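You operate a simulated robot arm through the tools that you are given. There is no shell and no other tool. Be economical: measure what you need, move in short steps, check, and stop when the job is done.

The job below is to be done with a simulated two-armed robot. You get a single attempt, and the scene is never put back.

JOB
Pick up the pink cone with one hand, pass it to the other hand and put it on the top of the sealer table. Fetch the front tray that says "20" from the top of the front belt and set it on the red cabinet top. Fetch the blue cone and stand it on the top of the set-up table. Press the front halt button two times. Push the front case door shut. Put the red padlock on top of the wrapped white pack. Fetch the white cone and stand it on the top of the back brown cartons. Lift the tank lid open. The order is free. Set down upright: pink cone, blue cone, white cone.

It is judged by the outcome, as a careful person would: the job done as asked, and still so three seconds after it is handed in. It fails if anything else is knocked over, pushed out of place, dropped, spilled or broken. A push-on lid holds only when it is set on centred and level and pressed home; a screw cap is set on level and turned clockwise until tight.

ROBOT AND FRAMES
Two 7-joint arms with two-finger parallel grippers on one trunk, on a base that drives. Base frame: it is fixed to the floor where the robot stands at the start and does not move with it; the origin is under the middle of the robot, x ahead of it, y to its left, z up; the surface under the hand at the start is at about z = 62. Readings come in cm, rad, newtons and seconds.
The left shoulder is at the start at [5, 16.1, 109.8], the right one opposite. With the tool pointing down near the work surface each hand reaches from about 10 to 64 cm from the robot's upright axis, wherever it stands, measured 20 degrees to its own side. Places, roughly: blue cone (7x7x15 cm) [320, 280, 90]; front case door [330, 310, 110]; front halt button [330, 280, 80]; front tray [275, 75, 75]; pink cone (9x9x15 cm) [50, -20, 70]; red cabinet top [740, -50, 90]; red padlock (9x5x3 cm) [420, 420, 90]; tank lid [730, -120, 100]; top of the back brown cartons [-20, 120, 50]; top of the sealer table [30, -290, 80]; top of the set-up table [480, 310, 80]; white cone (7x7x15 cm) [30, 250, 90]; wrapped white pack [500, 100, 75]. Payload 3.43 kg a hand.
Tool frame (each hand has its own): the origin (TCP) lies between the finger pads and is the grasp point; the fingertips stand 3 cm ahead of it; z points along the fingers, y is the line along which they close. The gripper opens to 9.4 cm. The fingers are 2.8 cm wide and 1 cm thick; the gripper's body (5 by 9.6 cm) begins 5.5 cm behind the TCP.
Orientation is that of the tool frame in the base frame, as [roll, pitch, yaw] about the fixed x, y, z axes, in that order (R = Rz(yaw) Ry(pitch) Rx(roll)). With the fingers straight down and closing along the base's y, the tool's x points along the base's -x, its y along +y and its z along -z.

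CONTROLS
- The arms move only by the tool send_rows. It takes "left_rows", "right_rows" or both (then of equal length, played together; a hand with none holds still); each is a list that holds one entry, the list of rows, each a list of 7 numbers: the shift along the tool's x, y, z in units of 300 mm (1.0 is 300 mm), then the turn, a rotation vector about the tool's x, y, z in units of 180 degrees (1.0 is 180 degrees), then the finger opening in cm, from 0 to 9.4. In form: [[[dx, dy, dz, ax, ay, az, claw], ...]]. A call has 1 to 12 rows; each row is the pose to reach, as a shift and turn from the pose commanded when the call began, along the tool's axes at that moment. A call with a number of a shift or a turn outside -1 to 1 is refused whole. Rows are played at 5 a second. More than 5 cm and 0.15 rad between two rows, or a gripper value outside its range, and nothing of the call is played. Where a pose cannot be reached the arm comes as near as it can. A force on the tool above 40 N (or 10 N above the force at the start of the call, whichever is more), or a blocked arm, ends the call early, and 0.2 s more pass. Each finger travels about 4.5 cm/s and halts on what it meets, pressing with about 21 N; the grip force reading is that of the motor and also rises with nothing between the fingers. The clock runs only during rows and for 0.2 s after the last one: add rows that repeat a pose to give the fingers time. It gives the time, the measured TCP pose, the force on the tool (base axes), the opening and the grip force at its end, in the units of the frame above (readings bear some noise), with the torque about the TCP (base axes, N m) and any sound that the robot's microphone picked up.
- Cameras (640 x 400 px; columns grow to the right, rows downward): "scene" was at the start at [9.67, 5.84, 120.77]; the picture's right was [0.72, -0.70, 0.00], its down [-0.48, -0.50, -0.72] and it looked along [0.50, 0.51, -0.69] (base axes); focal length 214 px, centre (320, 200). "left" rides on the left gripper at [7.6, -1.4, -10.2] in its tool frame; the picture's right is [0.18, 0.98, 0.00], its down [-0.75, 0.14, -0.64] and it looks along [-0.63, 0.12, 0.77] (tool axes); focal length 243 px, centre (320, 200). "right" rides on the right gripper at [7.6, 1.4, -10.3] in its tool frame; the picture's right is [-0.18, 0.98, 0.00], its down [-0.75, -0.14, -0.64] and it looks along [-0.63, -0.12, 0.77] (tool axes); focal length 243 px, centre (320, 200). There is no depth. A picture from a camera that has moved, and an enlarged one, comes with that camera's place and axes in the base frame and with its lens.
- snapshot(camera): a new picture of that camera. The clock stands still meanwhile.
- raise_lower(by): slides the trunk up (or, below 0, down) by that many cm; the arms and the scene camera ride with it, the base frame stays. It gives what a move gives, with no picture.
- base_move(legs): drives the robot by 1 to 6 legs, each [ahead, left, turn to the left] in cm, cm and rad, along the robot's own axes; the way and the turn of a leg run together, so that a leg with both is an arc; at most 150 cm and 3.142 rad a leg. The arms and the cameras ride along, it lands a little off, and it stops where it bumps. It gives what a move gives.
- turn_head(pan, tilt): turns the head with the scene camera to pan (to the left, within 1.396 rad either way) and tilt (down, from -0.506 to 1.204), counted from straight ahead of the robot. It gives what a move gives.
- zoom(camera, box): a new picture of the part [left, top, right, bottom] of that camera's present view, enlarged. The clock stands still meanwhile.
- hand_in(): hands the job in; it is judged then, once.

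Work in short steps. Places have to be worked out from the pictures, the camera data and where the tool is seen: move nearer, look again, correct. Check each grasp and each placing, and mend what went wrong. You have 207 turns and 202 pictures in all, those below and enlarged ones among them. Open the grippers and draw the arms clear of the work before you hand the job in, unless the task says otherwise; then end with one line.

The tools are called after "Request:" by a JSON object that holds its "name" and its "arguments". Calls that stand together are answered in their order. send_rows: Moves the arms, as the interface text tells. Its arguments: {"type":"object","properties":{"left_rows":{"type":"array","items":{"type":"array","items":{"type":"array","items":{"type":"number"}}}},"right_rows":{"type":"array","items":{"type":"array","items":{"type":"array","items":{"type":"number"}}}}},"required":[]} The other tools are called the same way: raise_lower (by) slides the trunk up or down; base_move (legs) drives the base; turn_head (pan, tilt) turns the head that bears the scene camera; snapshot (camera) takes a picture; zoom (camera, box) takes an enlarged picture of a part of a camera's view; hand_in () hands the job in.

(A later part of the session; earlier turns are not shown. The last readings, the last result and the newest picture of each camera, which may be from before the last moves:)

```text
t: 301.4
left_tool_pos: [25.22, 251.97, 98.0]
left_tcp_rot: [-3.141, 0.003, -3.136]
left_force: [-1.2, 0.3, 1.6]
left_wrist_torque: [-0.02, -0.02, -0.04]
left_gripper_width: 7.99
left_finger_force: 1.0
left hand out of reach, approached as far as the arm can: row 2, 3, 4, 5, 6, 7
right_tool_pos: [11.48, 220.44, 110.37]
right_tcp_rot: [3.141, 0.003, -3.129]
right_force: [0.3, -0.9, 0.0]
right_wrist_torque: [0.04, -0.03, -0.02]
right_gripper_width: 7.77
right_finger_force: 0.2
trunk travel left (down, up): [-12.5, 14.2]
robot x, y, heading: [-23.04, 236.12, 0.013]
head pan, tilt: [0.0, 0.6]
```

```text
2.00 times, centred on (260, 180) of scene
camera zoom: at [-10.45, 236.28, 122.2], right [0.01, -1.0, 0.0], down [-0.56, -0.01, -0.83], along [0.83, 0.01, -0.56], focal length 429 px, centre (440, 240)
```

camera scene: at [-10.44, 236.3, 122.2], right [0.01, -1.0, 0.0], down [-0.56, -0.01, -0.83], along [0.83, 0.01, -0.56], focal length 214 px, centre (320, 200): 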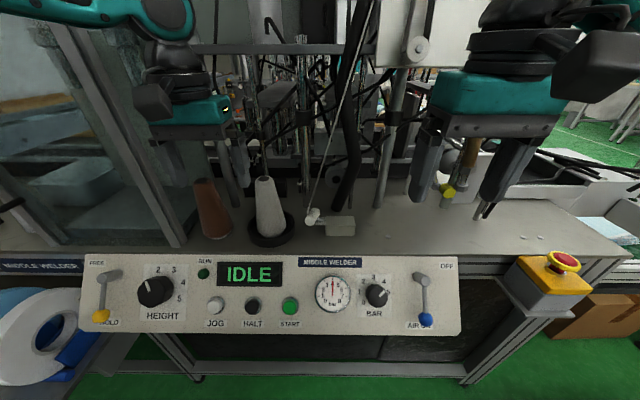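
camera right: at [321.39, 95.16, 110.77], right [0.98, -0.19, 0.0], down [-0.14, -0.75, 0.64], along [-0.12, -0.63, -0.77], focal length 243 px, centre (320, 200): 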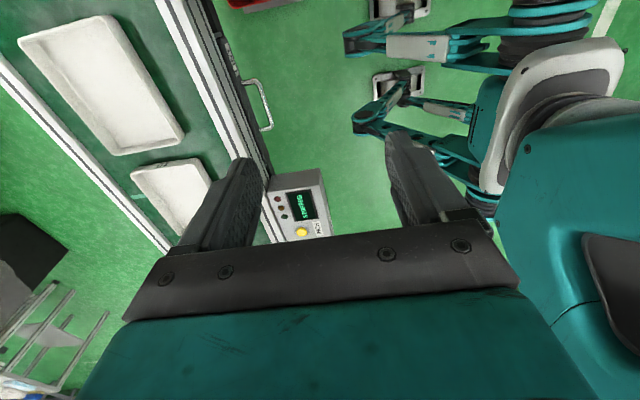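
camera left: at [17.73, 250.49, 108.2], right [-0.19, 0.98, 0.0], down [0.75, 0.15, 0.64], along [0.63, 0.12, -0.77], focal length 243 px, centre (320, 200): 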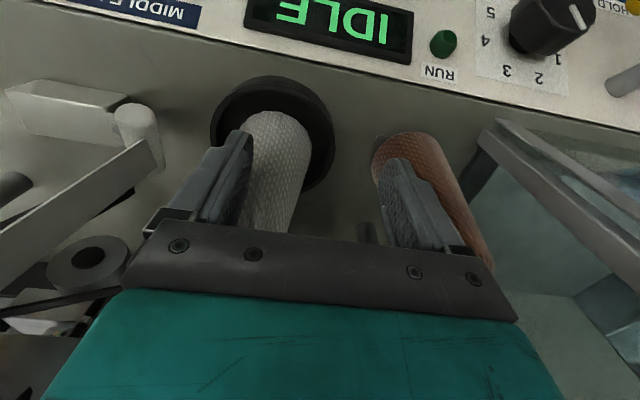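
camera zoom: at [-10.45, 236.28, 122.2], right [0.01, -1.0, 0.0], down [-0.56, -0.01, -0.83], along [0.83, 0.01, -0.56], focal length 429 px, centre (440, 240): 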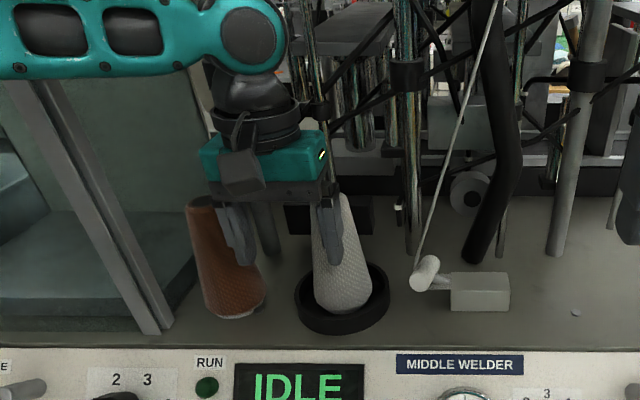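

The arm hit a reach limit short of target. I lift the hand clear, raise the trunk 10 cm (better arm posture), and nudge the base right.

Request:
{"name": "send_rows", "arguments": {"left_rows": [[[0, 0, -0.1, 0, 0, 0, 8], [0, 0, -0.2, 0, 0, 0, 8], [0, 0, -0.27, 0, 0, 0, 8], [0, 0, -0.27, 0, 0, 0, 8]]]}}

Request:
{"name": "raise_lower", "arguments": {"by": 8}}

Request:
{"name": "base_move", "arguments": {"legs": [[2, -6, 0]]}}

Request:
{"name": "snapshot", "arguments": {"camera": "left"}}

```text
t: 302.4
left_tool_pos: [25.05, 252.16, 106.06]
left_tcp_rot: [-3.14, 0.002, -3.134]
left_force: [-0.4, -0.8, 0.2]
left_wrist_torque: [0.0, -0.01, -0.01]
left_gripper_width: 7.99
left_finger_force: 0.1
left hand out of reach, approached as far as the arm can: row 3, 4
right_tool_pos: [11.46, 220.48, 110.33]
right_tcp_rot: [3.141, 0.004, -3.13]
right_force: [-0.4, 0.3, -0.2]
right_wrist_torque: [-0.01, 0.01, -0.03]
right_gripper_width: 7.79
right_finger_force: 0.0
trunk travel left (down, up): [-12.5, 14.2]
robot x, y, heading: [-23.26, 236.06, 0.013]
head pan, tilt: [0.0, 0.6]
```

```text
t: 303.5
left_tool_pos: [24.92, 252.21, 114.06]
left_tcp_rot: [-3.141, 0.001, -3.134]
left_force: [0.3, 0.4, 0.2]
left_wrist_torque: [0.0, 0.0, -0.01]
left_gripper_width: 8.0
left_finger_force: 0.1
right_tool_pos: [11.57, 220.46, 118.24]
right_tcp_rot: [-3.141, 0.003, -3.129]
right_force: [0.2, -0.6, -0.1]
right_wrist_torque: [0.03, 0.0, 0.0]
right_gripper_width: 7.82
right_finger_force: 0.1
trunk travel left (down, up): [-20.5, 6.2]
robot x, y, heading: [-23.26, 236.09, 0.01]
head pan, tilt: [0.0, 0.6]
```

```text
t: 304.7
left_tool_pos: [27.08, 246.1, 114.06]
left_tcp_rot: [-3.139, 0.002, -3.134]
left_force: [0.0, 0.0, -0.4]
left_wrist_torque: [0.0, 0.01, 0.0]
left_gripper_width: 7.99
left_finger_force: 0.1
right_tool_pos: [13.65, 214.44, 118.33]
right_tcp_rot: [3.141, 0.005, -3.129]
right_force: [0.1, 0.0, 0.1]
right_wrist_torque: [0.01, 0.03, 0.02]
right_gripper_width: 7.8
right_finger_force: 0.0
trunk travel left (down, up): [-20.5, 6.2]
robot x, y, heading: [-21.21, 229.97, 0.012]
head pan, tilt: [0.0, 0.6]
```

```text
122 pictures are left
camera left: at [19.6, 244.6, 124.29], right [-0.19, 0.98, 0.0], down [0.75, 0.15, 0.64], along [0.63, 0.12, -0.77], focal length 243 px, centre (320, 200)
```

left: 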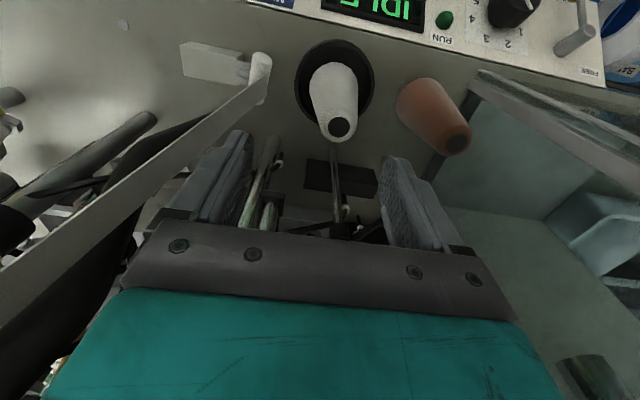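

The cone is unmoved at (28.7, 248.3). I adjust and descend again.

Request:
{"name": "send_rows", "arguments": {"left_rows": [[[-0.05, 0.073, 0.05, 0, 0, 0, 8], [-0.05, 0.073, 0.18, 0, 0, 0, 8], [-0.05, 0.073, 0.3, 0, 0, 0, 8], [-0.05, 0.073, 0.42, 0, 0, 0, 8], [-0.05, 0.073, 0.5, 0, 0, 0, 8], [-0.05, 0.073, 0.55, 0, 0, 0, 8], [-0.05, 0.073, 0.55, 0, 0, 0, 8]]]}}

Request:
{"name": "snapshot", "arguments": {"camera": "left"}}

```text
t: 306.3
left_tool_pos: [27.97, 248.97, 97.87]
left_tcp_rot: [-3.139, 0.003, -3.136]
left_force: [1.0, -0.2, -0.4]
left_wrist_torque: [-0.02, -0.03, 0.03]
left_gripper_width: 8.01
left_finger_force: 0.0
left hand out of reach, approached as far as the arm can: row 5, 6, 7
right_tool_pos: [13.55, 214.49, 118.35]
right_tcp_rot: [3.141, 0.003, -3.129]
right_force: [0.6, -0.1, 0.0]
right_wrist_torque: [0.03, 0.03, 0.01]
right_gripper_width: 7.83
right_finger_force: 0.1
trunk travel left (down, up): [-20.5, 6.2]
robot x, y, heading: [-21.08, 230.21, 0.011]
head pan, tilt: [0.0, 0.6]
```

```text
121 pictures are left
camera left: at [20.4, 247.5, 108.14], right [-0.19, 0.98, 0.0], down [0.75, 0.15, 0.64], along [0.63, 0.12, -0.76], focal length 243 px, centre (320, 200)
```

left: 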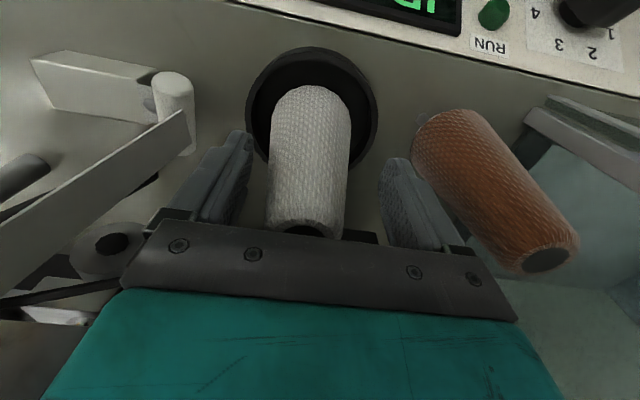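

Well centred. I close and lift.

Request:
{"name": "send_rows", "arguments": {"left_rows": [[[0, 0, 0, 0, 0, 0, 5], [0, 0, 0, 0, 0, 0, 2], [0, 0, 0, 0, 0, 0, 1], [0, 0, 0, 0, 0, 0, 1], [0, 0, 0, 0, 0, 0, 1]]]}}

Request:
{"name": "send_rows", "arguments": {"left_rows": [[[0, 0, -0.05, 0, 0, 0, 1], [0, 0, -0.15, 0, 0, 0, 1], [0, 0, -0.25, 0, 0, 0, 1], [0, 0, -0.35, 0, 0, 0, 1]]]}}

Request:
{"name": "snapshot", "arguments": {"camera": "scene"}}

```text
t: 307.5
left_tool_pos: [27.94, 249.0, 98.03]
left_tcp_rot: [-3.137, 0.003, -3.135]
left_force: [0.3, -2.1, 3.3]
left_wrist_torque: [-0.14, -0.04, -0.04]
left_gripper_width: 5.03
left_finger_force: 21.3
right_tool_pos: [13.44, 214.32, 118.33]
right_tcp_rot: [-3.141, 0.002, -3.129]
right_force: [-0.1, 0.8, -0.5]
right_wrist_torque: [0.02, 0.02, -0.01]
right_gripper_width: 7.79
right_finger_force: 0.0
trunk travel left (down, up): [-20.5, 6.2]
robot x, y, heading: [-21.17, 229.89, 0.01]
head pan, tilt: [0.0, 0.6]
```

```text
t: 308.5
left_tool_pos: [27.93, 249.09, 108.54]
left_tcp_rot: [-3.14, 0.005, -3.137]
left_force: [-0.4, -0.4, -3.0]
left_wrist_torque: [0.0, 0.0, -0.02]
left_gripper_width: 5.04
left_finger_force: 21.5
right_tool_pos: [13.55, 214.39, 118.3]
right_tcp_rot: [-3.141, 0.003, -3.128]
right_force: [-0.4, 0.1, 0.0]
right_wrist_torque: [0.0, 0.02, -0.02]
right_gripper_width: 7.78
right_finger_force: 0.1
trunk travel left (down, up): [-20.5, 6.2]
robot x, y, heading: [-21.13, 230.3, 0.012]
head pan, tilt: [0.0, 0.6]
```

```text
120 pictures are left
camera scene: at [-8.38, 230.24, 130.2], right [0.01, -1.0, 0.0], down [-0.56, 0.0, -0.83], along [0.83, 0.01, -0.56], focal length 214 px, centre (320, 200)
```

scene: 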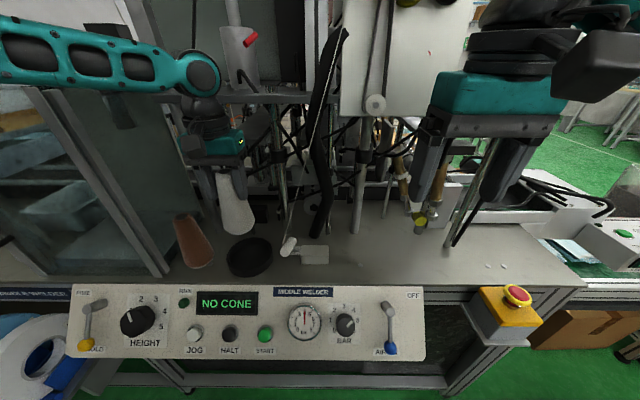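

White cone is in hand. I back out, turn south toward the carton stack, and look.

Request:
{"name": "base_move", "arguments": {"legs": [[-40, 0, 0], [0, 0, -1.58], [0, 22, 0]]}}

Request:
{"name": "turn_head", "arguments": {"pan": 0.1, "tilt": 0.75}}

Request:
{"name": "snapshot", "arguments": {"camera": "scene"}}

```text
t: 317.0
left_tool_pos: [-19.92, 181.17, 108.44]
left_tcp_rot: [-3.141, 0.003, 1.585]
left_force: [-0.3, 0.0, -2.6]
left_wrist_torque: [0.08, 0.03, -0.02]
left_gripper_width: 5.03
left_finger_force: 21.4
right_tool_pos: [-54.78, 195.31, 118.27]
right_tcp_rot: [3.14, 0.004, 1.59]
right_force: [0.1, 0.5, 0.4]
right_wrist_torque: [0.01, 0.01, -0.02]
right_gripper_width: 7.8
right_finger_force: 0.2
trunk travel left (down, up): [-20.5, 6.2]
robot x, y, heading: [-39.2, 230.19, -1.552]
head pan, tilt: [0.0, 0.6]
```

```text
t: 317.7
left_tool_pos: [-20.07, 181.29, 108.47]
left_tcp_rot: [-3.141, 0.001, 1.583]
left_force: [-0.1, -0.3, -2.7]
left_wrist_torque: [0.03, -0.02, 0.02]
left_gripper_width: 5.02
left_finger_force: 21.2
right_tool_pos: [-54.83, 195.17, 118.42]
right_tcp_rot: [3.14, 0.005, 1.588]
right_force: [-0.1, -0.7, 0.2]
right_wrist_torque: [0.03, -0.02, 0.01]
right_gripper_width: 7.81
right_finger_force: 0.0
trunk travel left (down, up): [-20.5, 6.2]
robot x, y, heading: [-39.38, 230.11, -1.553]
head pan, tilt: [0.099, 0.75]
```

```text
119 pictures are left
camera scene: at [-38.35, 217.84, 128.91], right [-0.99, -0.12, 0.0], down [-0.08, 0.68, -0.73], along [0.08, -0.73, -0.68], focal length 214 px, centre (320, 200)
```

scene: 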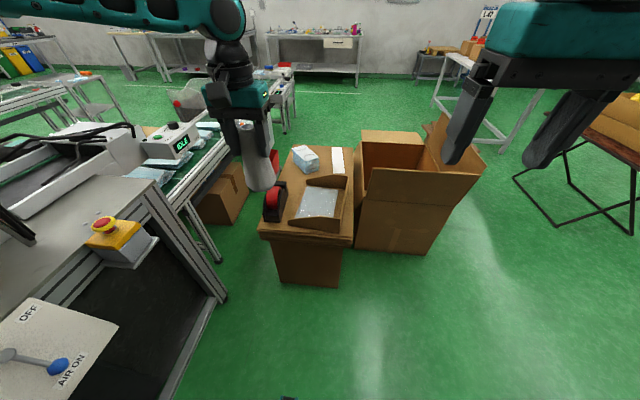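

I zoom on the stack top to choose a free spot.

Request:
{"name": "zoom", "arguments": {"camera": "scene", "box": [230, 120, 390, 260]}}

```text
2.86 times, centred on (310, 190) of scene
camera zoom: at [-38.35, 217.84, 128.91], right [-0.99, -0.12, 0.0], down [-0.08, 0.68, -0.73], along [0.08, -0.73, -0.68], focal length 613 px, centre (349, 229)
```

zoom: 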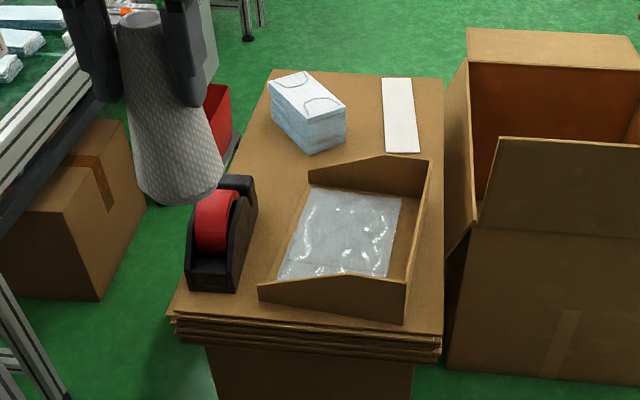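

From the north side the usable spot is beyond reach; the south end of the stack has a free patch near (-18, 90), reachable from the south as I return. I carry the cone back round the loop.

Request:
{"name": "base_move", "arguments": {"legs": [[0, 0, -1.291], [137, 0, 0], [136, 0, 0], [0, 0, 1.273], [150, 0, 0]]}}

```text
t: 344.4
left_tool_pos: [-284.23, -52.89, 108.52]
left_tcp_rot: [-3.141, 0.001, 1.561]
left_force: [-0.3, -1.5, -1.8]
left_wrist_torque: [0.03, 0.0, 0.0]
left_gripper_width: 4.96
left_finger_force: 21.0
right_tool_pos: [-318.61, -37.92, 118.34]
right_tcp_rot: [3.141, 0.004, 1.566]
right_force: [-0.5, -0.3, 0.5]
right_wrist_torque: [0.0, -0.01, -0.03]
right_gripper_width: 7.8
right_finger_force: 0.0
trunk travel left (down, up): [-20.5, 6.2]
robot x, y, heading: [-302.47, -3.61, -1.573]
head pan, tilt: [0.099, 0.75]
```

Good. I continue south, east below the white table, then northeast to about (-22, 0).

Request:
{"name": "base_move", "arguments": {"legs": [[150, 0, 0], [58, 0, 0], [0, 0, 1.573], [150, 0, 0], [42, 0, 0], [0, 0, 1.18]]}}

Request:
{"name": "base_move", "arguments": {"legs": [[120, 0, 0], [100, 0, 0]]}}

Request:
{"name": "turn_head", "arguments": {"pan": 0.3, "tilt": 0.7}}

Request:
{"name": "snapshot", "arguments": {"camera": "scene"}}

```text
t: 370.7
left_tool_pos: [-112.45, -155.84, 108.54]
left_tcp_rot: [-3.14, 0.002, -1.936]
left_force: [0.0, 0.2, -2.7]
left_wrist_torque: [-0.05, 0.0, -0.03]
left_gripper_width: 4.84
left_finger_force: 21.0
right_tool_pos: [-85.51, -181.9, 118.3]
right_tcp_rot: [3.141, 0.002, -1.931]
right_force: [0.8, 0.1, 0.1]
right_wrist_torque: [0.01, -0.02, -0.01]
right_gripper_width: 7.82
right_finger_force: 0.1
trunk travel left (down, up): [-20.5, 6.2]
robot x, y, heading: [-112.82, -208.81, 1.212]
head pan, tilt: [0.099, 0.75]
```

```text
t: 381.6
left_tool_pos: [-32.83, 49.48, 108.65]
left_tcp_rot: [-3.14, 0.002, -1.948]
left_force: [-0.1, 0.1, -2.2]
left_wrist_torque: [-0.02, 0.03, 0.02]
left_gripper_width: 4.85
left_finger_force: 21.0
right_tool_pos: [-6.12, 23.36, 118.35]
right_tcp_rot: [3.14, 0.002, -1.943]
right_force: [1.2, 0.0, 0.3]
right_wrist_torque: [0.02, 0.01, 0.03]
right_gripper_width: 7.78
right_finger_force: 0.1
trunk travel left (down, up): [-20.5, 6.2]
robot x, y, heading: [-33.87, -3.01, 1.196]
head pan, tilt: [0.099, 0.75]
```

```text
t: 382.3
left_tool_pos: [-32.9, 49.44, 108.5]
left_tcp_rot: [-3.14, 0.004, -1.947]
left_force: [0.0, -0.1, -2.8]
left_wrist_torque: [-0.06, 0.02, 0.0]
left_gripper_width: 4.83
left_finger_force: 20.8
right_tool_pos: [-6.18, 23.31, 118.45]
right_tcp_rot: [-3.141, 0.002, -1.941]
right_force: [-0.6, -0.7, 0.2]
right_wrist_torque: [0.01, 0.01, -0.02]
right_gripper_width: 7.8
right_finger_force: 0.2
trunk travel left (down, up): [-20.5, 6.2]
robot x, y, heading: [-33.69, -3.2, 1.197]
head pan, tilt: [0.3, 0.7]
```

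```text
117 pictures are left
camera scene: at [-31.72, 9.07, 129.33], right [1.0, -0.08, 0.0], down [-0.05, -0.64, -0.76], along [0.06, 0.76, -0.64], focal length 214 px, centre (320, 200)
```

scene: 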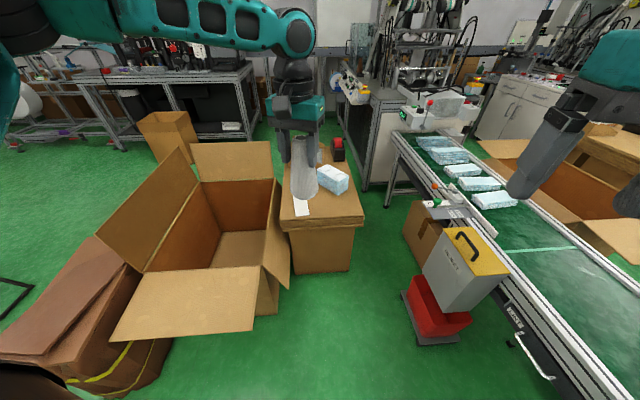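

The cone hangs due north of the robot. I advance so it comes over the south end of the stack (edge at y≈81).

Request:
{"name": "base_move", "arguments": {"legs": [[42.5, 1, 0]]}}

Request:
{"name": "turn_head", "arguments": {"pan": 0.35, "tilt": 0.95}}

Request:
{"name": "snapshot", "arguments": {"camera": "scene"}}

Request:
{"name": "snapshot", "arguments": {"camera": "left"}}

```text
t: 384.9
left_tool_pos: [-18.33, 89.2, 108.47]
left_tcp_rot: [-3.14, 0.004, -1.948]
left_force: [-0.5, 0.1, -1.8]
left_wrist_torque: [-0.07, 0.01, 0.01]
left_gripper_width: 4.81
left_finger_force: 21.3
right_tool_pos: [8.43, 62.75, 118.37]
right_tcp_rot: [3.141, 0.003, -1.944]
right_force: [0.7, 0.1, 0.7]
right_wrist_torque: [0.01, 0.02, 0.01]
right_gripper_width: 7.82
right_finger_force: 0.1
trunk travel left (down, up): [-20.5, 6.2]
robot x, y, heading: [-19.33, 35.94, 1.197]
head pan, tilt: [0.3, 0.7]
```

```text
t: 385.7
left_tool_pos: [-18.32, 89.08, 108.55]
left_tcp_rot: [-3.141, 0.002, -1.949]
left_force: [0.2, -0.8, -2.1]
left_wrist_torque: [-0.07, 0.02, -0.01]
left_gripper_width: 4.81
left_finger_force: 21.5
right_tool_pos: [8.54, 62.78, 118.3]
right_tcp_rot: [-3.14, 0.003, -1.947]
right_force: [0.5, 0.5, 0.7]
right_wrist_torque: [0.01, -0.01, 0.02]
right_gripper_width: 7.81
right_finger_force: 0.1
trunk travel left (down, up): [-20.5, 6.2]
robot x, y, heading: [-19.13, 36.36, 1.188]
head pan, tilt: [0.351, 0.949]
```

```text
116 pictures are left
camera scene: at [-17.62, 47.46, 127.36], right [1.0, -0.03, 0.0], down [-0.02, -0.81, -0.58], along [0.01, 0.58, -0.81], focal length 214 px, centre (320, 200)
```

scene: 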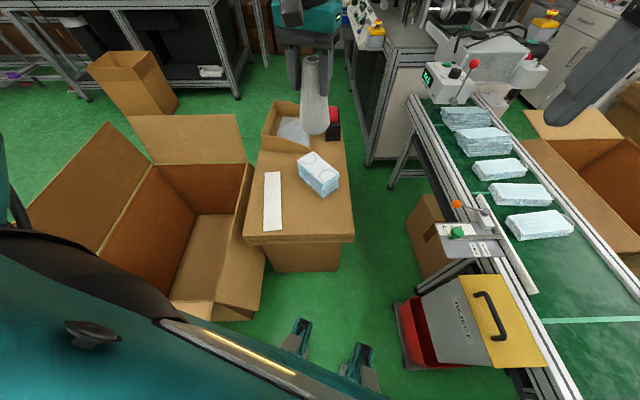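

```text
115 pictures are left
camera left: at [-19.77, 81.41, 118.78], right [-0.98, 0.19, 0.0], down [0.15, 0.75, 0.64], along [0.13, 0.63, -0.77], focal length 243 px, centre (320, 200)
```

left: 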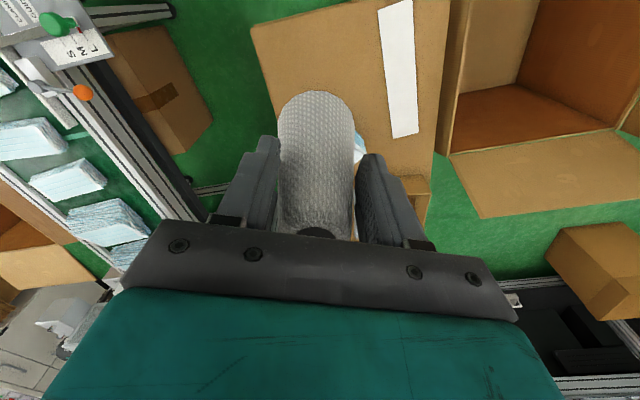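

The spot at (-18, 89) is clear (pack corner at y≈99, edge at y≈81). I lower the trunk 20 cm and then the arm.

Request:
{"name": "raise_lower", "arguments": {"by": -20}}

Request:
{"name": "send_rows", "arguments": {"left_rows": [[[0, 0, 0.1, 0, 0, 0, 1], [0, 0, 0.2, 0, 0, 0, 1], [0, 0, 0.3, 0, 0, 0, 1], [0, 0, 0.4, 0, 0, 0, 1], [0, 0, 0.5, 0, 0, 0, 1], [0, 0, 0.5, 0, 0, 0, 1]]]}}

Request:
{"name": "snapshot", "arguments": {"camera": "scene"}}

Request:
{"name": "snapshot", "arguments": {"camera": "left"}}

```text
t: 387.9
left_tool_pos: [-18.29, 89.17, 88.59]
left_tcp_rot: [-3.14, 0.002, -1.949]
left_force: [0.3, 1.1, -2.2]
left_wrist_torque: [-0.03, 0.02, -0.01]
left_gripper_width: 4.84
left_finger_force: 21.5
right_tool_pos: [8.35, 62.67, 98.36]
right_tcp_rot: [-3.141, 0.003, -1.945]
right_force: [0.3, -0.2, -0.4]
right_wrist_torque: [-0.02, -0.01, 0.0]
right_gripper_width: 7.79
right_finger_force: 0.0
trunk travel left (down, up): [-0.5, 26.2]
robot x, y, heading: [-18.67, 36.37, 1.191]
head pan, tilt: [0.351, 0.949]
```

```text
t: 389.3
left_tool_pos: [-19.81, 88.49, 74.24]
left_tcp_rot: [-3.139, 0.002, -1.95]
left_force: [0.8, 0.3, -2.7]
left_wrist_torque: [-0.06, 0.02, 0.03]
left_gripper_width: 4.81
left_finger_force: 21.1
left hand out of reach, approached as far as the arm can: row 5, 6
right_tool_pos: [8.51, 62.75, 98.4]
right_tcp_rot: [3.141, 0.004, -1.945]
right_force: [-0.6, 0.2, -0.6]
right_wrist_torque: [0.01, 0.03, 0.0]
right_gripper_width: 7.8
right_finger_force: 0.1
trunk travel left (down, up): [-0.5, 26.2]
robot x, y, heading: [-19.23, 36.11, 1.19]
head pan, tilt: [0.351, 0.949]
```

```text
114 pictures are left
camera scene: at [-17.62, 47.46, 107.36], right [1.0, -0.03, 0.0], down [-0.02, -0.81, -0.58], along [0.01, 0.58, -0.81], focal length 214 px, centre (320, 200)
```

scene: 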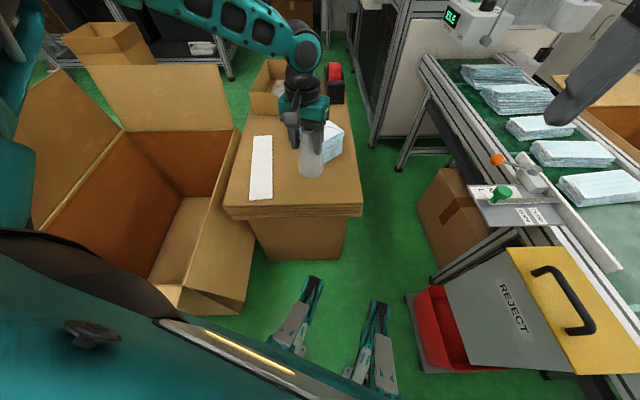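

```text
113 pictures are left
camera left: at [-21.15, 80.78, 84.54], right [-0.98, 0.19, 0.0], down [0.15, 0.75, 0.64], along [0.13, 0.63, -0.77], focal length 243 px, centre (320, 200)
```

left: 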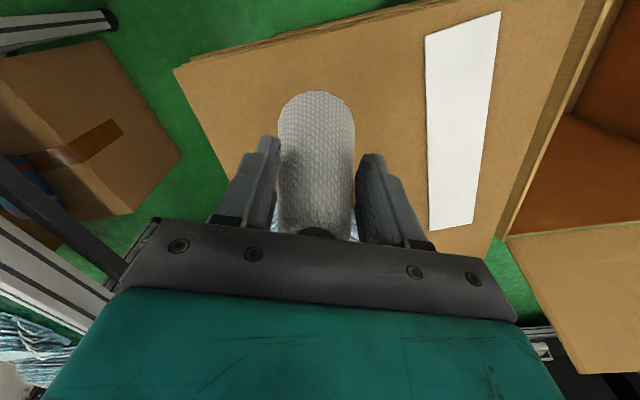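

The arm's reach ends 6 cm too high. I retract the hand 8 cm, drive 8 cm closer, and then continue lowering.

Request:
{"name": "send_rows", "arguments": {"left_rows": [[[0.08, -0.03, 0, 0, 0, 0, 1], [0.16, -0.06, 0, 0, 0, 0, 1], [0.25, -0.1, 0, 0, 0, 0, 1]]]}}

Request:
{"name": "base_move", "arguments": {"legs": [[7.4, 3, 0]]}}

Request:
{"name": "send_rows", "arguments": {"left_rows": [[[0, 0, 0.05, 0, 0, 0, 1], [0, 0, 0.1, 0, 0, 0, 1], [0, 0, 0.13, 0, 0, 0, 1], [0, 0, 0.13, 0, 0, 0, 1]]]}}

Request:
{"name": "zoom", "arguments": {"camera": "scene", "box": [220, 80, 420, 230]}}

```text
t: 390.1
left_tool_pos: [-19.6, 80.44, 74.14]
left_tcp_rot: [-3.139, 0.006, -1.949]
left_force: [-0.3, 1.0, -2.1]
left_wrist_torque: [-0.02, 0.02, 0.01]
left_gripper_width: 4.82
left_finger_force: 21.1
right_tool_pos: [8.5, 62.79, 98.22]
right_tcp_rot: [3.141, 0.003, -1.944]
right_force: [-0.2, -1.1, 0.2]
right_wrist_torque: [0.01, 0.03, -0.02]
right_gripper_width: 7.8
right_finger_force: 0.1
trunk travel left (down, up): [-0.5, 26.2]
robot x, y, heading: [-19.19, 36.14, 1.197]
head pan, tilt: [0.351, 0.949]
```

```text
t: 391.0
left_tool_pos: [-19.74, 84.33, 74.2]
left_tcp_rot: [-3.14, 0.0, -1.948]
left_force: [-0.2, -0.6, -2.7]
left_wrist_torque: [-0.03, 0.03, 0.0]
left_gripper_width: 4.8
left_finger_force: 20.8
right_tool_pos: [8.37, 66.5, 98.32]
right_tcp_rot: [-3.141, 0.005, -1.944]
right_force: [0.1, 0.0, 0.9]
right_wrist_torque: [0.01, -0.01, 0.02]
right_gripper_width: 7.75
right_finger_force: 0.0
trunk travel left (down, up): [-0.5, 26.2]
robot x, y, heading: [-19.22, 40.29, 1.193]
head pan, tilt: [0.351, 0.949]
stopped in leg 1: the robot was blocked; the commanded pose is now the measured one
```

```text
t: 392.0
left_tool_pos: [-20.03, 84.26, 70.46]
left_tcp_rot: [-3.139, 0.003, -1.951]
left_force: [-0.7, 0.3, -2.8]
left_wrist_torque: [-0.03, 0.0, -0.02]
left_gripper_width: 4.82
left_finger_force: 20.7
left hand out of reach, approached as far as the arm can: row 3, 4
right_tool_pos: [8.41, 66.55, 98.39]
right_tcp_rot: [-3.142, 0.004, -1.945]
right_force: [0.4, -0.4, 0.2]
right_wrist_torque: [0.01, 0.01, -0.02]
right_gripper_width: 7.81
right_finger_force: 0.1
trunk travel left (down, up): [-0.5, 26.2]
robot x, y, heading: [-19.24, 40.33, 1.194]
head pan, tilt: [0.351, 0.949]
```

```text
2.67 times, centred on (320, 155) of scene
camera zoom: at [-17.67, 51.28, 107.36], right [1.0, -0.03, 0.0], down [-0.02, -0.81, -0.58], along [0.02, 0.58, -0.81], focal length 572 px, centre (320, 320)
```

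zoom: 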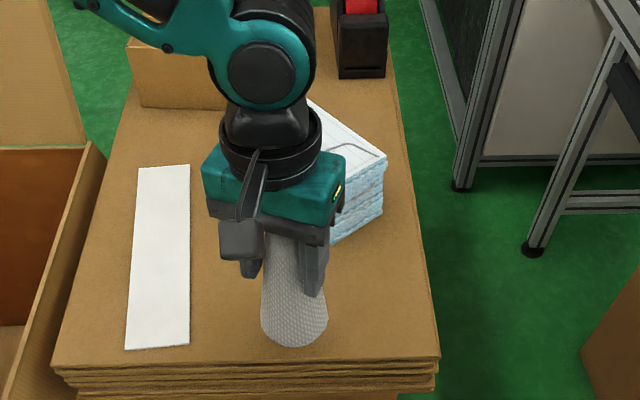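

With the shoulder low the wrist is the limit, not the reach. I raise the trunk 18 cm and go down with the arm instead, to (-18.5, 89).

Request:
{"name": "raise_lower", "arguments": {"by": 18}}

Request:
{"name": "send_rows", "arguments": {"left_rows": [[[-0.09, 0.01, 0.1, 0, 0, 0, 1], [-0.17, 0.017, 0.2, 0, 0, 0, 1], [-0.17, 0.017, 0.32, 0, 0, 0, 1], [-0.17, 0.017, 0.44, 0, 0, 0, 1], [-0.17, 0.017, 0.55, 0, 0, 0, 1], [-0.17, 0.017, 0.62, 0, 0, 0, 1], [-0.17, 0.017, 0.62, 0, 0, 0, 1]]]}}

Request:
{"name": "zoom", "arguments": {"camera": "scene", "box": [220, 80, 420, 230]}}

```text
t: 394.0
left_tool_pos: [-19.97, 84.26, 88.48]
left_tcp_rot: [-3.139, 0.003, -1.949]
left_force: [0.2, 0.1, -2.2]
left_wrist_torque: [-0.03, 0.02, 0.02]
left_gripper_width: 4.8
left_finger_force: 21.2
right_tool_pos: [8.33, 66.48, 116.4]
right_tcp_rot: [-3.141, 0.005, -1.943]
right_force: [-0.1, 0.1, 0.1]
right_wrist_torque: [-0.02, -0.03, 0.01]
right_gripper_width: 7.82
right_finger_force: 0.1
trunk travel left (down, up): [-18.5, 8.2]
robot x, y, heading: [-19.2, 40.13, 1.195]
head pan, tilt: [0.351, 0.949]
```

```text
t: 395.6
left_tool_pos: [-26.31, 86.63, 82.58]
left_tcp_rot: [-3.139, 0.004, -1.95]
left_force: [-0.5, 0.0, -2.7]
left_wrist_torque: [-0.03, -0.01, 0.03]
left_gripper_width: 4.84
left_finger_force: 20.8
left hand out of reach, approached as far as the arm can: row 1, 2, 3, 4, 5, 6, 7
right_tool_pos: [8.37, 66.57, 116.29]
right_tcp_rot: [3.14, 0.002, -1.946]
right_force: [0.4, 0.5, -0.6]
right_wrist_torque: [-0.01, -0.01, 0.0]
right_gripper_width: 7.78
right_finger_force: 0.1
trunk travel left (down, up): [-18.5, 8.2]
robot x, y, heading: [-19.33, 40.06, 1.193]
head pan, tilt: [0.351, 0.949]
```

```text
2.67 times, centred on (320, 155) of scene
camera zoom: at [-17.67, 51.29, 125.36], right [1.0, -0.03, 0.0], down [-0.02, -0.81, -0.58], along [0.02, 0.58, -0.81], focal length 572 px, centre (320, 320)
```

zoom: 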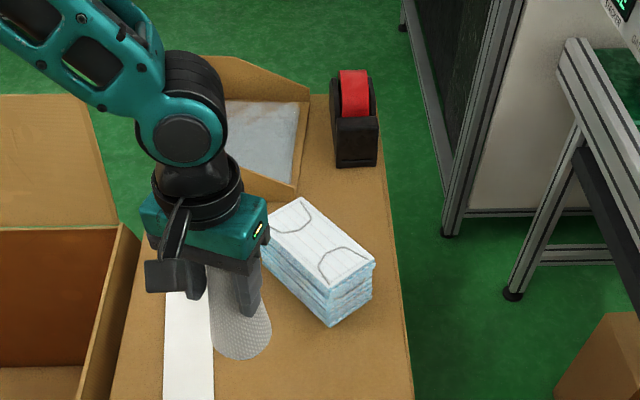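

The arm is limited here but can sit lower when the hand is further left. I rotate the robot right 0.165 rad to bring the cone over the patch, then lower by trunk.

Request:
{"name": "base_move", "arguments": {"legs": [[0, 0, -0.165]]}}

Request:
{"name": "raise_lower", "arguments": {"by": -9}}

Request:
{"name": "turn_head", "arguments": {"pan": 0.5, "tilt": 0.95}}

Request:
{"name": "zoom", "arguments": {"camera": "scene", "box": [220, 80, 420, 230]}}

```text
t: 396.7
left_tool_pos: [-18.67, 87.16, 82.37]
left_tcp_rot: [-3.14, 0.004, -2.111]
left_force: [-0.2, 0.6, -2.0]
left_wrist_torque: [-0.03, 0.06, 0.0]
left_gripper_width: 4.81
left_finger_force: 20.8
right_tool_pos: [12.29, 61.75, 116.22]
right_tcp_rot: [-3.141, 0.004, -2.106]
right_force: [0.2, -0.1, 0.5]
right_wrist_torque: [-0.01, 0.0, 0.01]
right_gripper_width: 7.8
right_finger_force: 0.1
trunk travel left (down, up): [-18.5, 8.2]
robot x, y, heading: [-19.31, 40.06, 1.037]
head pan, tilt: [0.351, 0.949]
```

```text
t: 397.9
left_tool_pos: [-18.67, 87.18, 73.47]
left_tcp_rot: [-3.139, 0.004, -2.112]
left_force: [0.2, -0.3, -2.4]
left_wrist_torque: [-0.04, 0.02, 0.01]
left_gripper_width: 4.83
left_finger_force: 20.5
right_tool_pos: [12.24, 61.76, 107.35]
right_tcp_rot: [3.141, 0.003, -2.107]
right_force: [0.2, 0.3, -0.6]
right_wrist_torque: [-0.02, -0.03, 0.01]
right_gripper_width: 7.82
right_finger_force: 0.0
trunk travel left (down, up): [-9.5, 17.2]
robot x, y, heading: [-19.5, 40.24, 1.034]
head pan, tilt: [0.351, 0.949]
```

```text
t: 398.6
left_tool_pos: [-18.57, 87.19, 73.54]
left_tcp_rot: [-3.138, 0.004, -2.112]
left_force: [0.3, 0.4, -2.6]
left_wrist_torque: [-0.05, 0.03, -0.02]
left_gripper_width: 4.8
left_finger_force: 21.1
right_tool_pos: [12.26, 61.73, 107.39]
right_tcp_rot: [-3.14, 0.003, -2.107]
right_force: [-0.2, 0.4, 1.2]
right_wrist_torque: [0.03, 0.04, 0.01]
right_gripper_width: 7.79
right_finger_force: 0.1
trunk travel left (down, up): [-9.5, 17.2]
robot x, y, heading: [-19.05, 40.2, 1.033]
head pan, tilt: [0.499, 0.949]
```

```text
2.67 times, centred on (320, 155) of scene
camera zoom: at [-16.98, 50.99, 116.36], right [1.0, -0.04, 0.0], down [-0.03, -0.81, -0.58], along [0.02, 0.58, -0.81], focal length 572 px, centre (320, 320)
```

zoom: 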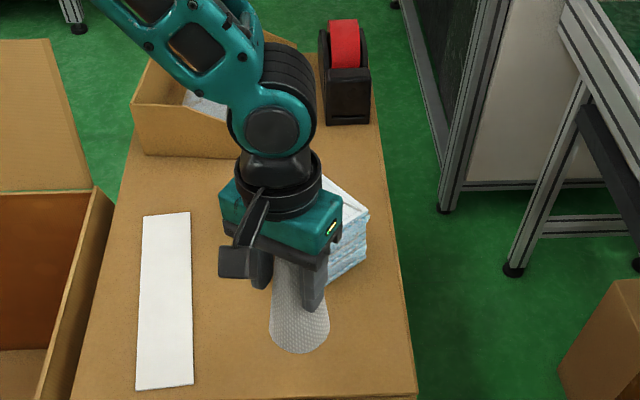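

The cone base is over the stack but only ~1–2 cm from the front edge, so I shift the hand 2.5 cm deeper before lowering.

Request:
{"name": "send_rows", "arguments": {"left_rows": [[[-0.036, 0.022, 0, 0, 0, 0, 1], [-0.075, 0.045, 0, 0, 0, 0, 1], [-0.075, 0.045, 0, 0, 0, 0, 1]]]}}

Request:
{"name": "raise_lower", "arguments": {"by": -4}}

Request:
{"name": "zoom", "arguments": {"camera": "scene", "box": [220, 80, 420, 230]}}

```text
t: 399.4
left_tool_pos: [-18.8, 89.65, 73.65]
left_tcp_rot: [-3.138, 0.003, -2.114]
left_force: [1.1, 0.8, -1.2]
left_wrist_torque: [-0.07, 0.05, 0.0]
left_gripper_width: 4.8
left_finger_force: 21.5
right_tool_pos: [12.4, 61.92, 107.3]
right_tcp_rot: [3.141, 0.004, -2.108]
right_force: [0.4, -0.2, -0.3]
right_wrist_torque: [-0.01, -0.06, 0.02]
right_gripper_width: 7.81
right_finger_force: 0.0
trunk travel left (down, up): [-9.5, 17.2]
robot x, y, heading: [-19.28, 40.5, 1.032]
head pan, tilt: [0.499, 0.949]
```

```text
t: 400.2
left_tool_pos: [-18.84, 89.72, 69.62]
left_tcp_rot: [-3.138, 0.004, -2.111]
left_force: [-0.4, -0.1, -2.7]
left_wrist_torque: [-0.07, 0.05, -0.02]
left_gripper_width: 4.8
left_finger_force: 21.1
right_tool_pos: [12.26, 61.76, 103.35]
right_tcp_rot: [-3.141, 0.004, -2.107]
right_force: [0.1, 0.1, -1.5]
right_wrist_torque: [-0.02, 0.01, 0.01]
right_gripper_width: 7.8
right_finger_force: 0.1
trunk travel left (down, up): [-5.5, 21.2]
robot x, y, heading: [-19.16, 40.28, 1.031]
head pan, tilt: [0.499, 0.949]
```

```text
2.67 times, centred on (320, 155) of scene
camera zoom: at [-16.99, 50.98, 112.36], right [1.0, -0.04, 0.0], down [-0.03, -0.81, -0.58], along [0.02, 0.58, -0.81], focal length 572 px, centre (320, 320)
```

zoom: 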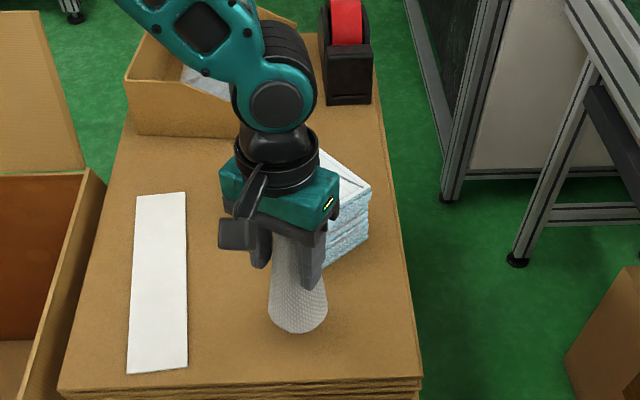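

Good clearance. I lower in small steps watching the force.

Request:
{"name": "raise_lower", "arguments": {"by": -1.2}}

Request:
{"name": "raise_lower", "arguments": {"by": -0.6}}

Request:
{"name": "raise_lower", "arguments": {"by": -0.4}}

```text
t: 400.8
left_tool_pos: [-18.86, 89.77, 68.54]
left_tcp_rot: [-3.138, 0.003, -2.113]
left_force: [0.4, 0.1, -2.1]
left_wrist_torque: [-0.04, 0.02, -0.02]
left_gripper_width: 4.77
left_finger_force: 20.7
right_tool_pos: [12.16, 61.71, 102.16]
right_tcp_rot: [3.141, 0.003, -2.107]
right_force: [0.1, 0.6, 0.3]
right_wrist_torque: [0.0, -0.01, -0.01]
right_gripper_width: 7.77
right_finger_force: 0.1
trunk travel left (down, up): [-4.3, 22.4]
robot x, y, heading: [-19.5, 40.09, 1.034]
head pan, tilt: [0.499, 0.949]
```

```text
t: 401.4
left_tool_pos: [-18.74, 89.68, 68.03]
left_tcp_rot: [-3.138, 0.004, -2.113]
left_force: [-0.8, -0.6, -2.4]
left_wrist_torque: [-0.07, 0.02, 0.01]
left_gripper_width: 4.77
left_finger_force: 20.7
right_tool_pos: [12.24, 61.73, 101.57]
right_tcp_rot: [3.142, 0.002, -2.105]
right_force: [-0.1, -0.7, 0.3]
right_wrist_torque: [-0.01, 0.02, -0.03]
right_gripper_width: 7.82
right_finger_force: 0.0
trunk travel left (down, up): [-3.7, 23.0]
robot x, y, heading: [-19.28, 40.38, 1.03]
head pan, tilt: [0.499, 0.949]
```

```text
t: 401.9
left_tool_pos: [-18.91, 89.74, 67.57]
left_tcp_rot: [-3.139, 0.002, -2.112]
left_force: [0.0, -0.2, -2.9]
left_wrist_torque: [-0.07, 0.07, 0.0]
left_gripper_width: 4.75
left_finger_force: 21.2
right_tool_pos: [12.19, 61.85, 101.14]
right_tcp_rot: [-3.141, 0.003, -2.106]
right_force: [-0.1, -0.9, -0.1]
right_wrist_torque: [0.04, -0.01, 0.0]
right_gripper_width: 7.81
right_finger_force: 0.0
trunk travel left (down, up): [-3.3, 23.4]
robot x, y, heading: [-19.44, 40.25, 1.03]
head pan, tilt: [0.499, 0.949]
```

No contact yet; more small steps.

Request:
{"name": "raise_lower", "arguments": {"by": -0.5}}

Request:
{"name": "raise_lower", "arguments": {"by": -0.5}}

Request:
{"name": "zoom", "arguments": {"camera": "scene", "box": [260, 110, 380, 220]}}

```text
t: 402.5
left_tool_pos: [-18.85, 89.84, 66.9]
left_tcp_rot: [-3.139, 0.004, -2.113]
left_force: [-0.4, -0.4, -2.2]
left_wrist_torque: [-0.03, 0.0, 0.0]
left_gripper_width: 4.79
left_finger_force: 21.0
right_tool_pos: [12.31, 61.76, 100.67]
right_tcp_rot: [3.141, 0.003, -2.106]
right_force: [0.1, -0.1, -0.1]
right_wrist_torque: [-0.02, -0.02, -0.01]
right_gripper_width: 7.81
right_finger_force: 0.1
trunk travel left (down, up): [-2.8, 23.9]
robot x, y, heading: [-19.1, 40.5, 1.029]
head pan, tilt: [0.499, 0.949]
```

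```text
t: 403.0
left_tool_pos: [-18.72, 89.73, 66.85]
left_tcp_rot: [-3.139, 0.012, -2.113]
left_force: [-8.1, -6.8, 38.9]
left_wrist_torque: [0.1, 0.13, 0.08]
left_gripper_width: 4.78
left_finger_force: 21.1
right_tool_pos: [12.21, 61.51, 100.15]
right_tcp_rot: [3.14, 0.005, -2.106]
right_force: [0.2, -0.8, -1.0]
right_wrist_torque: [-0.02, 0.0, 0.0]
right_gripper_width: 7.8
right_finger_force: 0.0
trunk travel left (down, up): [-2.3, 24.4]
robot x, y, heading: [-19.25, 40.22, 1.033]
head pan, tilt: [0.499, 0.949]
```

```text
3.64 times, centred on (320, 165) of scene
camera zoom: at [-17.04, 50.69, 109.26], right [1.0, -0.04, 0.0], down [-0.03, -0.81, -0.58], along [0.02, 0.58, -0.81], focal length 780 px, centre (320, 327)
```

zoom: 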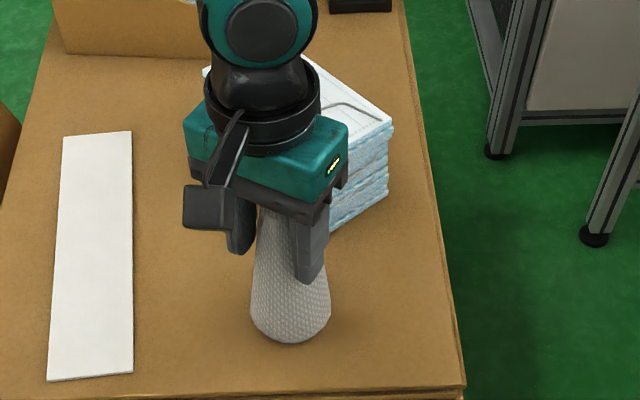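

Contact made. I relieve the load, open the fingers and lift the hand straight up by the trunk.

Request:
{"name": "raise_lower", "arguments": {"by": 0.4}}

Request:
{"name": "send_rows", "arguments": {"left_rows": [[[0, 0, 0, 0, 0, 0, 5.5], [0, 0, 0, 0, 0, 0, 7], [0, 0, 0, 0, 0, 0, 7.4], [0, 0, 0, 0, 0, 0, 7.4]]]}}

Request:
{"name": "raise_lower", "arguments": {"by": 20}}

Request:
{"name": "zoom", "arguments": {"camera": "scene", "box": [220, 80, 420, 230]}}

```text
t: 403.5
left_tool_pos: [-18.74, 89.75, 66.93]
left_tcp_rot: [-3.137, 0.007, -2.113]
left_force: [0.5, -2.4, 14.9]
left_wrist_torque: [0.44, -0.4, -0.09]
left_gripper_width: 4.79
left_finger_force: 20.6
right_tool_pos: [12.29, 61.57, 100.42]
right_tcp_rot: [3.14, 0.005, -2.107]
right_force: [-0.7, -0.8, 0.1]
right_wrist_torque: [0.01, 0.0, 0.01]
right_gripper_width: 7.77
right_finger_force: 0.0
trunk travel left (down, up): [-2.7, 24.0]
robot x, y, heading: [-19.43, 40.35, 1.028]
head pan, tilt: [0.499, 0.949]
```

```text
t: 404.5
left_tool_pos: [-18.9, 89.8, 66.93]
left_tcp_rot: [-3.139, 0.003, -2.112]
left_force: [-0.4, 0.9, 0.7]
left_wrist_torque: [-0.01, 0.01, 0.0]
left_gripper_width: 7.39
left_finger_force: 0.1
right_tool_pos: [12.15, 61.72, 100.55]
right_tcp_rot: [3.141, 0.004, -2.107]
right_force: [1.1, -0.6, -0.4]
right_wrist_torque: [-0.04, -0.02, -0.01]
right_gripper_width: 7.81
right_finger_force: 0.1
trunk travel left (down, up): [-2.7, 24.0]
robot x, y, heading: [-19.29, 40.47, 1.036]
head pan, tilt: [0.499, 0.949]
```

```text
t: 406.7
left_tool_pos: [-18.94, 89.77, 86.84]
left_tcp_rot: [-3.139, 0.004, -2.111]
left_force: [-0.5, 0.0, 0.7]
left_wrist_torque: [-0.02, -0.04, 0.01]
left_gripper_width: 7.39
left_finger_force: 0.0
right_tool_pos: [12.26, 61.8, 120.45]
right_tcp_rot: [-3.141, 0.003, -2.105]
right_force: [0.1, -0.2, -0.4]
right_wrist_torque: [-0.01, -0.06, 0.01]
right_gripper_width: 7.79
right_finger_force: 0.0
trunk travel left (down, up): [-22.7, 4.0]
robot x, y, heading: [-19.39, 40.07, 1.027]
head pan, tilt: [0.499, 0.949]
```

```text
2.67 times, centred on (320, 155) of scene
camera zoom: at [-16.98, 50.99, 129.55], right [1.0, -0.04, 0.0], down [-0.03, -0.81, -0.58], along [0.02, 0.58, -0.81], focal length 572 px, centre (320, 320)
```

zoom: 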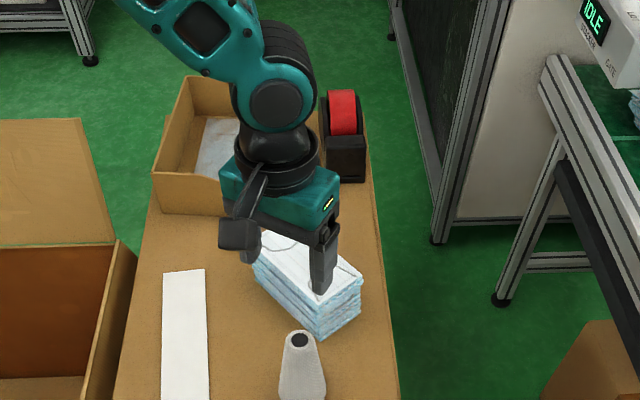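

White cone stands on the cartons. I lower the trunk to neutral, back out and drive east by the lane toward the front welder.

Request:
{"name": "base_move", "arguments": {"legs": [[-50, 0, 0], [0, 0, -2.601], [147, 0, 0], [0, 0, 1.571], [150, 0, 0], [150, 0, 0]]}}

Request:
{"name": "raise_lower", "arguments": {"by": -10}}

```text
t: 407.7
left_tool_pos: [-20.33, 87.57, 87.02]
left_tcp_rot: [-3.139, 0.006, -2.113]
left_force: [0.9, 0.5, -0.6]
left_wrist_torque: [-0.02, 0.01, -0.03]
left_gripper_width: 7.42
left_finger_force: 0.0
right_tool_pos: [10.79, 59.47, 120.44]
right_tcp_rot: [3.141, 0.002, -2.108]
right_force: [0.1, -0.5, 0.1]
right_wrist_torque: [0.02, 0.03, -0.03]
right_gripper_width: 7.81
right_finger_force: 0.1
trunk travel left (down, up): [-22.7, 4.0]
robot x, y, heading: [-20.64, 38.36, 1.031]
head pan, tilt: [0.499, 0.949]
stopped in leg 1: the robot was blocked; the commanded pose is now the measured one
```

```text
t: 409.0
left_tool_pos: [-20.14, 87.57, 76.93]
left_tcp_rot: [-3.138, 0.005, -2.113]
left_force: [-0.2, 0.2, 0.5]
left_wrist_torque: [0.01, 0.0, 0.01]
left_gripper_width: 7.41
left_finger_force: 0.0
right_tool_pos: [10.91, 59.48, 110.51]
right_tcp_rot: [-3.14, 0.004, -2.107]
right_force: [-0.8, -0.8, -0.8]
right_wrist_torque: [-0.01, 0.0, 0.01]
right_gripper_width: 7.8
right_finger_force: 0.0
trunk travel left (down, up): [-12.7, 14.0]
robot x, y, heading: [-20.55, 37.76, 1.031]
head pan, tilt: [0.499, 0.949]
```

Blocked while backing. I raise the trunk again and look down-left at the open carton.

Request:
{"name": "raise_lower", "arguments": {"by": 10}}

Request:
{"name": "turn_head", "arguments": {"pan": 1.39, "tilt": 0.95}}

Request:
{"name": "snapshot", "arguments": {"camera": "scene"}}

Request:
{"name": "turn_head", "arguments": {"pan": -0.7, "tilt": 1.1}}

Request:
{"name": "snapshot", "arguments": {"camera": "scene"}}

```text
t: 410.3
left_tool_pos: [-20.24, 87.53, 86.86]
left_tcp_rot: [-3.138, 0.005, -2.111]
left_force: [-0.8, 0.0, -0.4]
left_wrist_torque: [-0.01, 0.01, 0.0]
left_gripper_width: 7.41
left_finger_force: 0.0
right_tool_pos: [11.05, 59.48, 120.49]
right_tcp_rot: [3.141, 0.001, -2.108]
right_force: [-0.5, -0.3, 0.7]
right_wrist_torque: [0.0, -0.02, 0.0]
right_gripper_width: 7.79
right_finger_force: 0.1
trunk travel left (down, up): [-22.7, 4.0]
robot x, y, heading: [-20.6, 38.43, 1.032]
head pan, tilt: [0.499, 0.949]
```

```text
t: 411.5
left_tool_pos: [-20.19, 87.54, 86.91]
left_tcp_rot: [-3.137, 0.004, -2.112]
left_force: [-0.3, 0.1, -0.8]
left_wrist_torque: [-0.01, -0.05, -0.02]
left_gripper_width: 7.4
left_finger_force: 0.1
right_tool_pos: [10.93, 59.48, 120.51]
right_tcp_rot: [-3.141, 0.002, -2.108]
right_force: [0.0, -0.4, -0.5]
right_wrist_torque: [0.0, 0.03, 0.03]
right_gripper_width: 7.77
right_finger_force: 0.0
trunk travel left (down, up): [-22.7, 4.0]
robot x, y, heading: [-20.71, 38.18, 1.03]
head pan, tilt: [1.389, 0.949]
```

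```text
106 pictures are left
camera scene: at [-24.07, 46.27, 129.56], right [0.66, 0.75, 0.0], down [0.61, -0.54, -0.58], along [-0.44, 0.38, -0.81], focal length 214 px, centre (320, 200)
```

scene: 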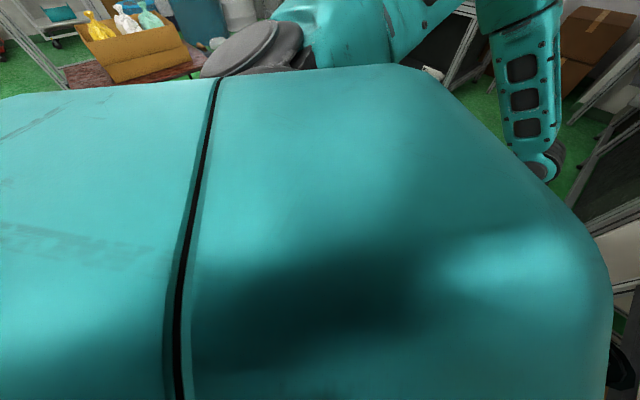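

```text
t: 413.5
left_tool_pos: [-20.31, 87.59, 87.0]
left_tcp_rot: [-3.139, 0.003, -2.111]
left_force: [-0.1, 0.4, 0.9]
left_wrist_torque: [-0.02, 0.01, -0.02]
left_gripper_width: 7.4
left_finger_force: 0.1
right_tool_pos: [11.05, 59.52, 120.48]
right_tcp_rot: [3.14, 0.004, -2.109]
right_force: [0.6, -0.2, 0.0]
right_wrist_torque: [0.0, 0.02, -0.02]
right_gripper_width: 7.82
right_finger_force: 0.1
trunk travel left (down, up): [-22.7, 4.0]
robot x, y, heading: [-20.45, 37.89, 1.027]
head pan, tilt: [-0.7, 1.1]
```

```text
105 pictures are left
camera scene: at [-12.64, 43.53, 128.54], right [0.33, -0.95, 0.0], down [-0.84, -0.29, -0.45], along [0.43, 0.15, -0.89], focal length 214 px, centre (320, 200)
```

scene: 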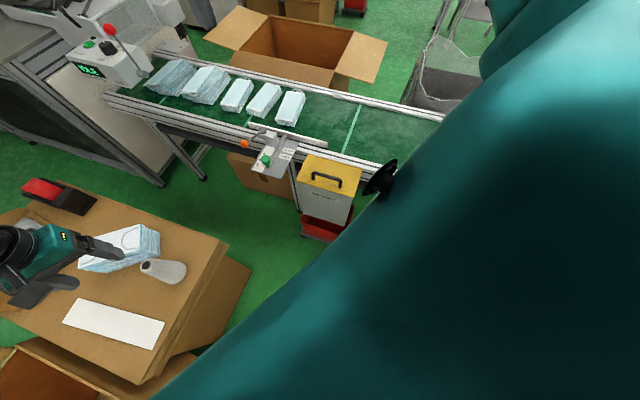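

The base outline isn't a perfect circle; rotating earlier brought a corner near the carton. I rotate back and reverse along the way I came.

Request:
{"name": "base_move", "arguments": {"legs": [[0, 0, 0.165], [-44, 0, 0]]}}

```text
t: 416.9
left_tool_pos: [-44.41, 45.76, 86.93]
left_tcp_rot: [-3.14, 0.005, -1.945]
left_force: [-0.2, 0.3, 0.6]
left_wrist_torque: [0.01, 0.0, -0.03]
left_gripper_width: 7.4
left_finger_force: 0.1
right_tool_pos: [-9.01, 23.36, 120.58]
right_tcp_rot: [3.141, 0.004, -1.942]
right_force: [-0.1, -0.2, 0.9]
right_wrist_torque: [-0.02, 0.0, -0.01]
right_gripper_width: 7.76
right_finger_force: 0.0
trunk travel left (down, up): [-22.7, 4.0]
robot x, y, heading: [-36.7, -2.64, 1.197]
head pan, tilt: [-0.7, 1.1]
```

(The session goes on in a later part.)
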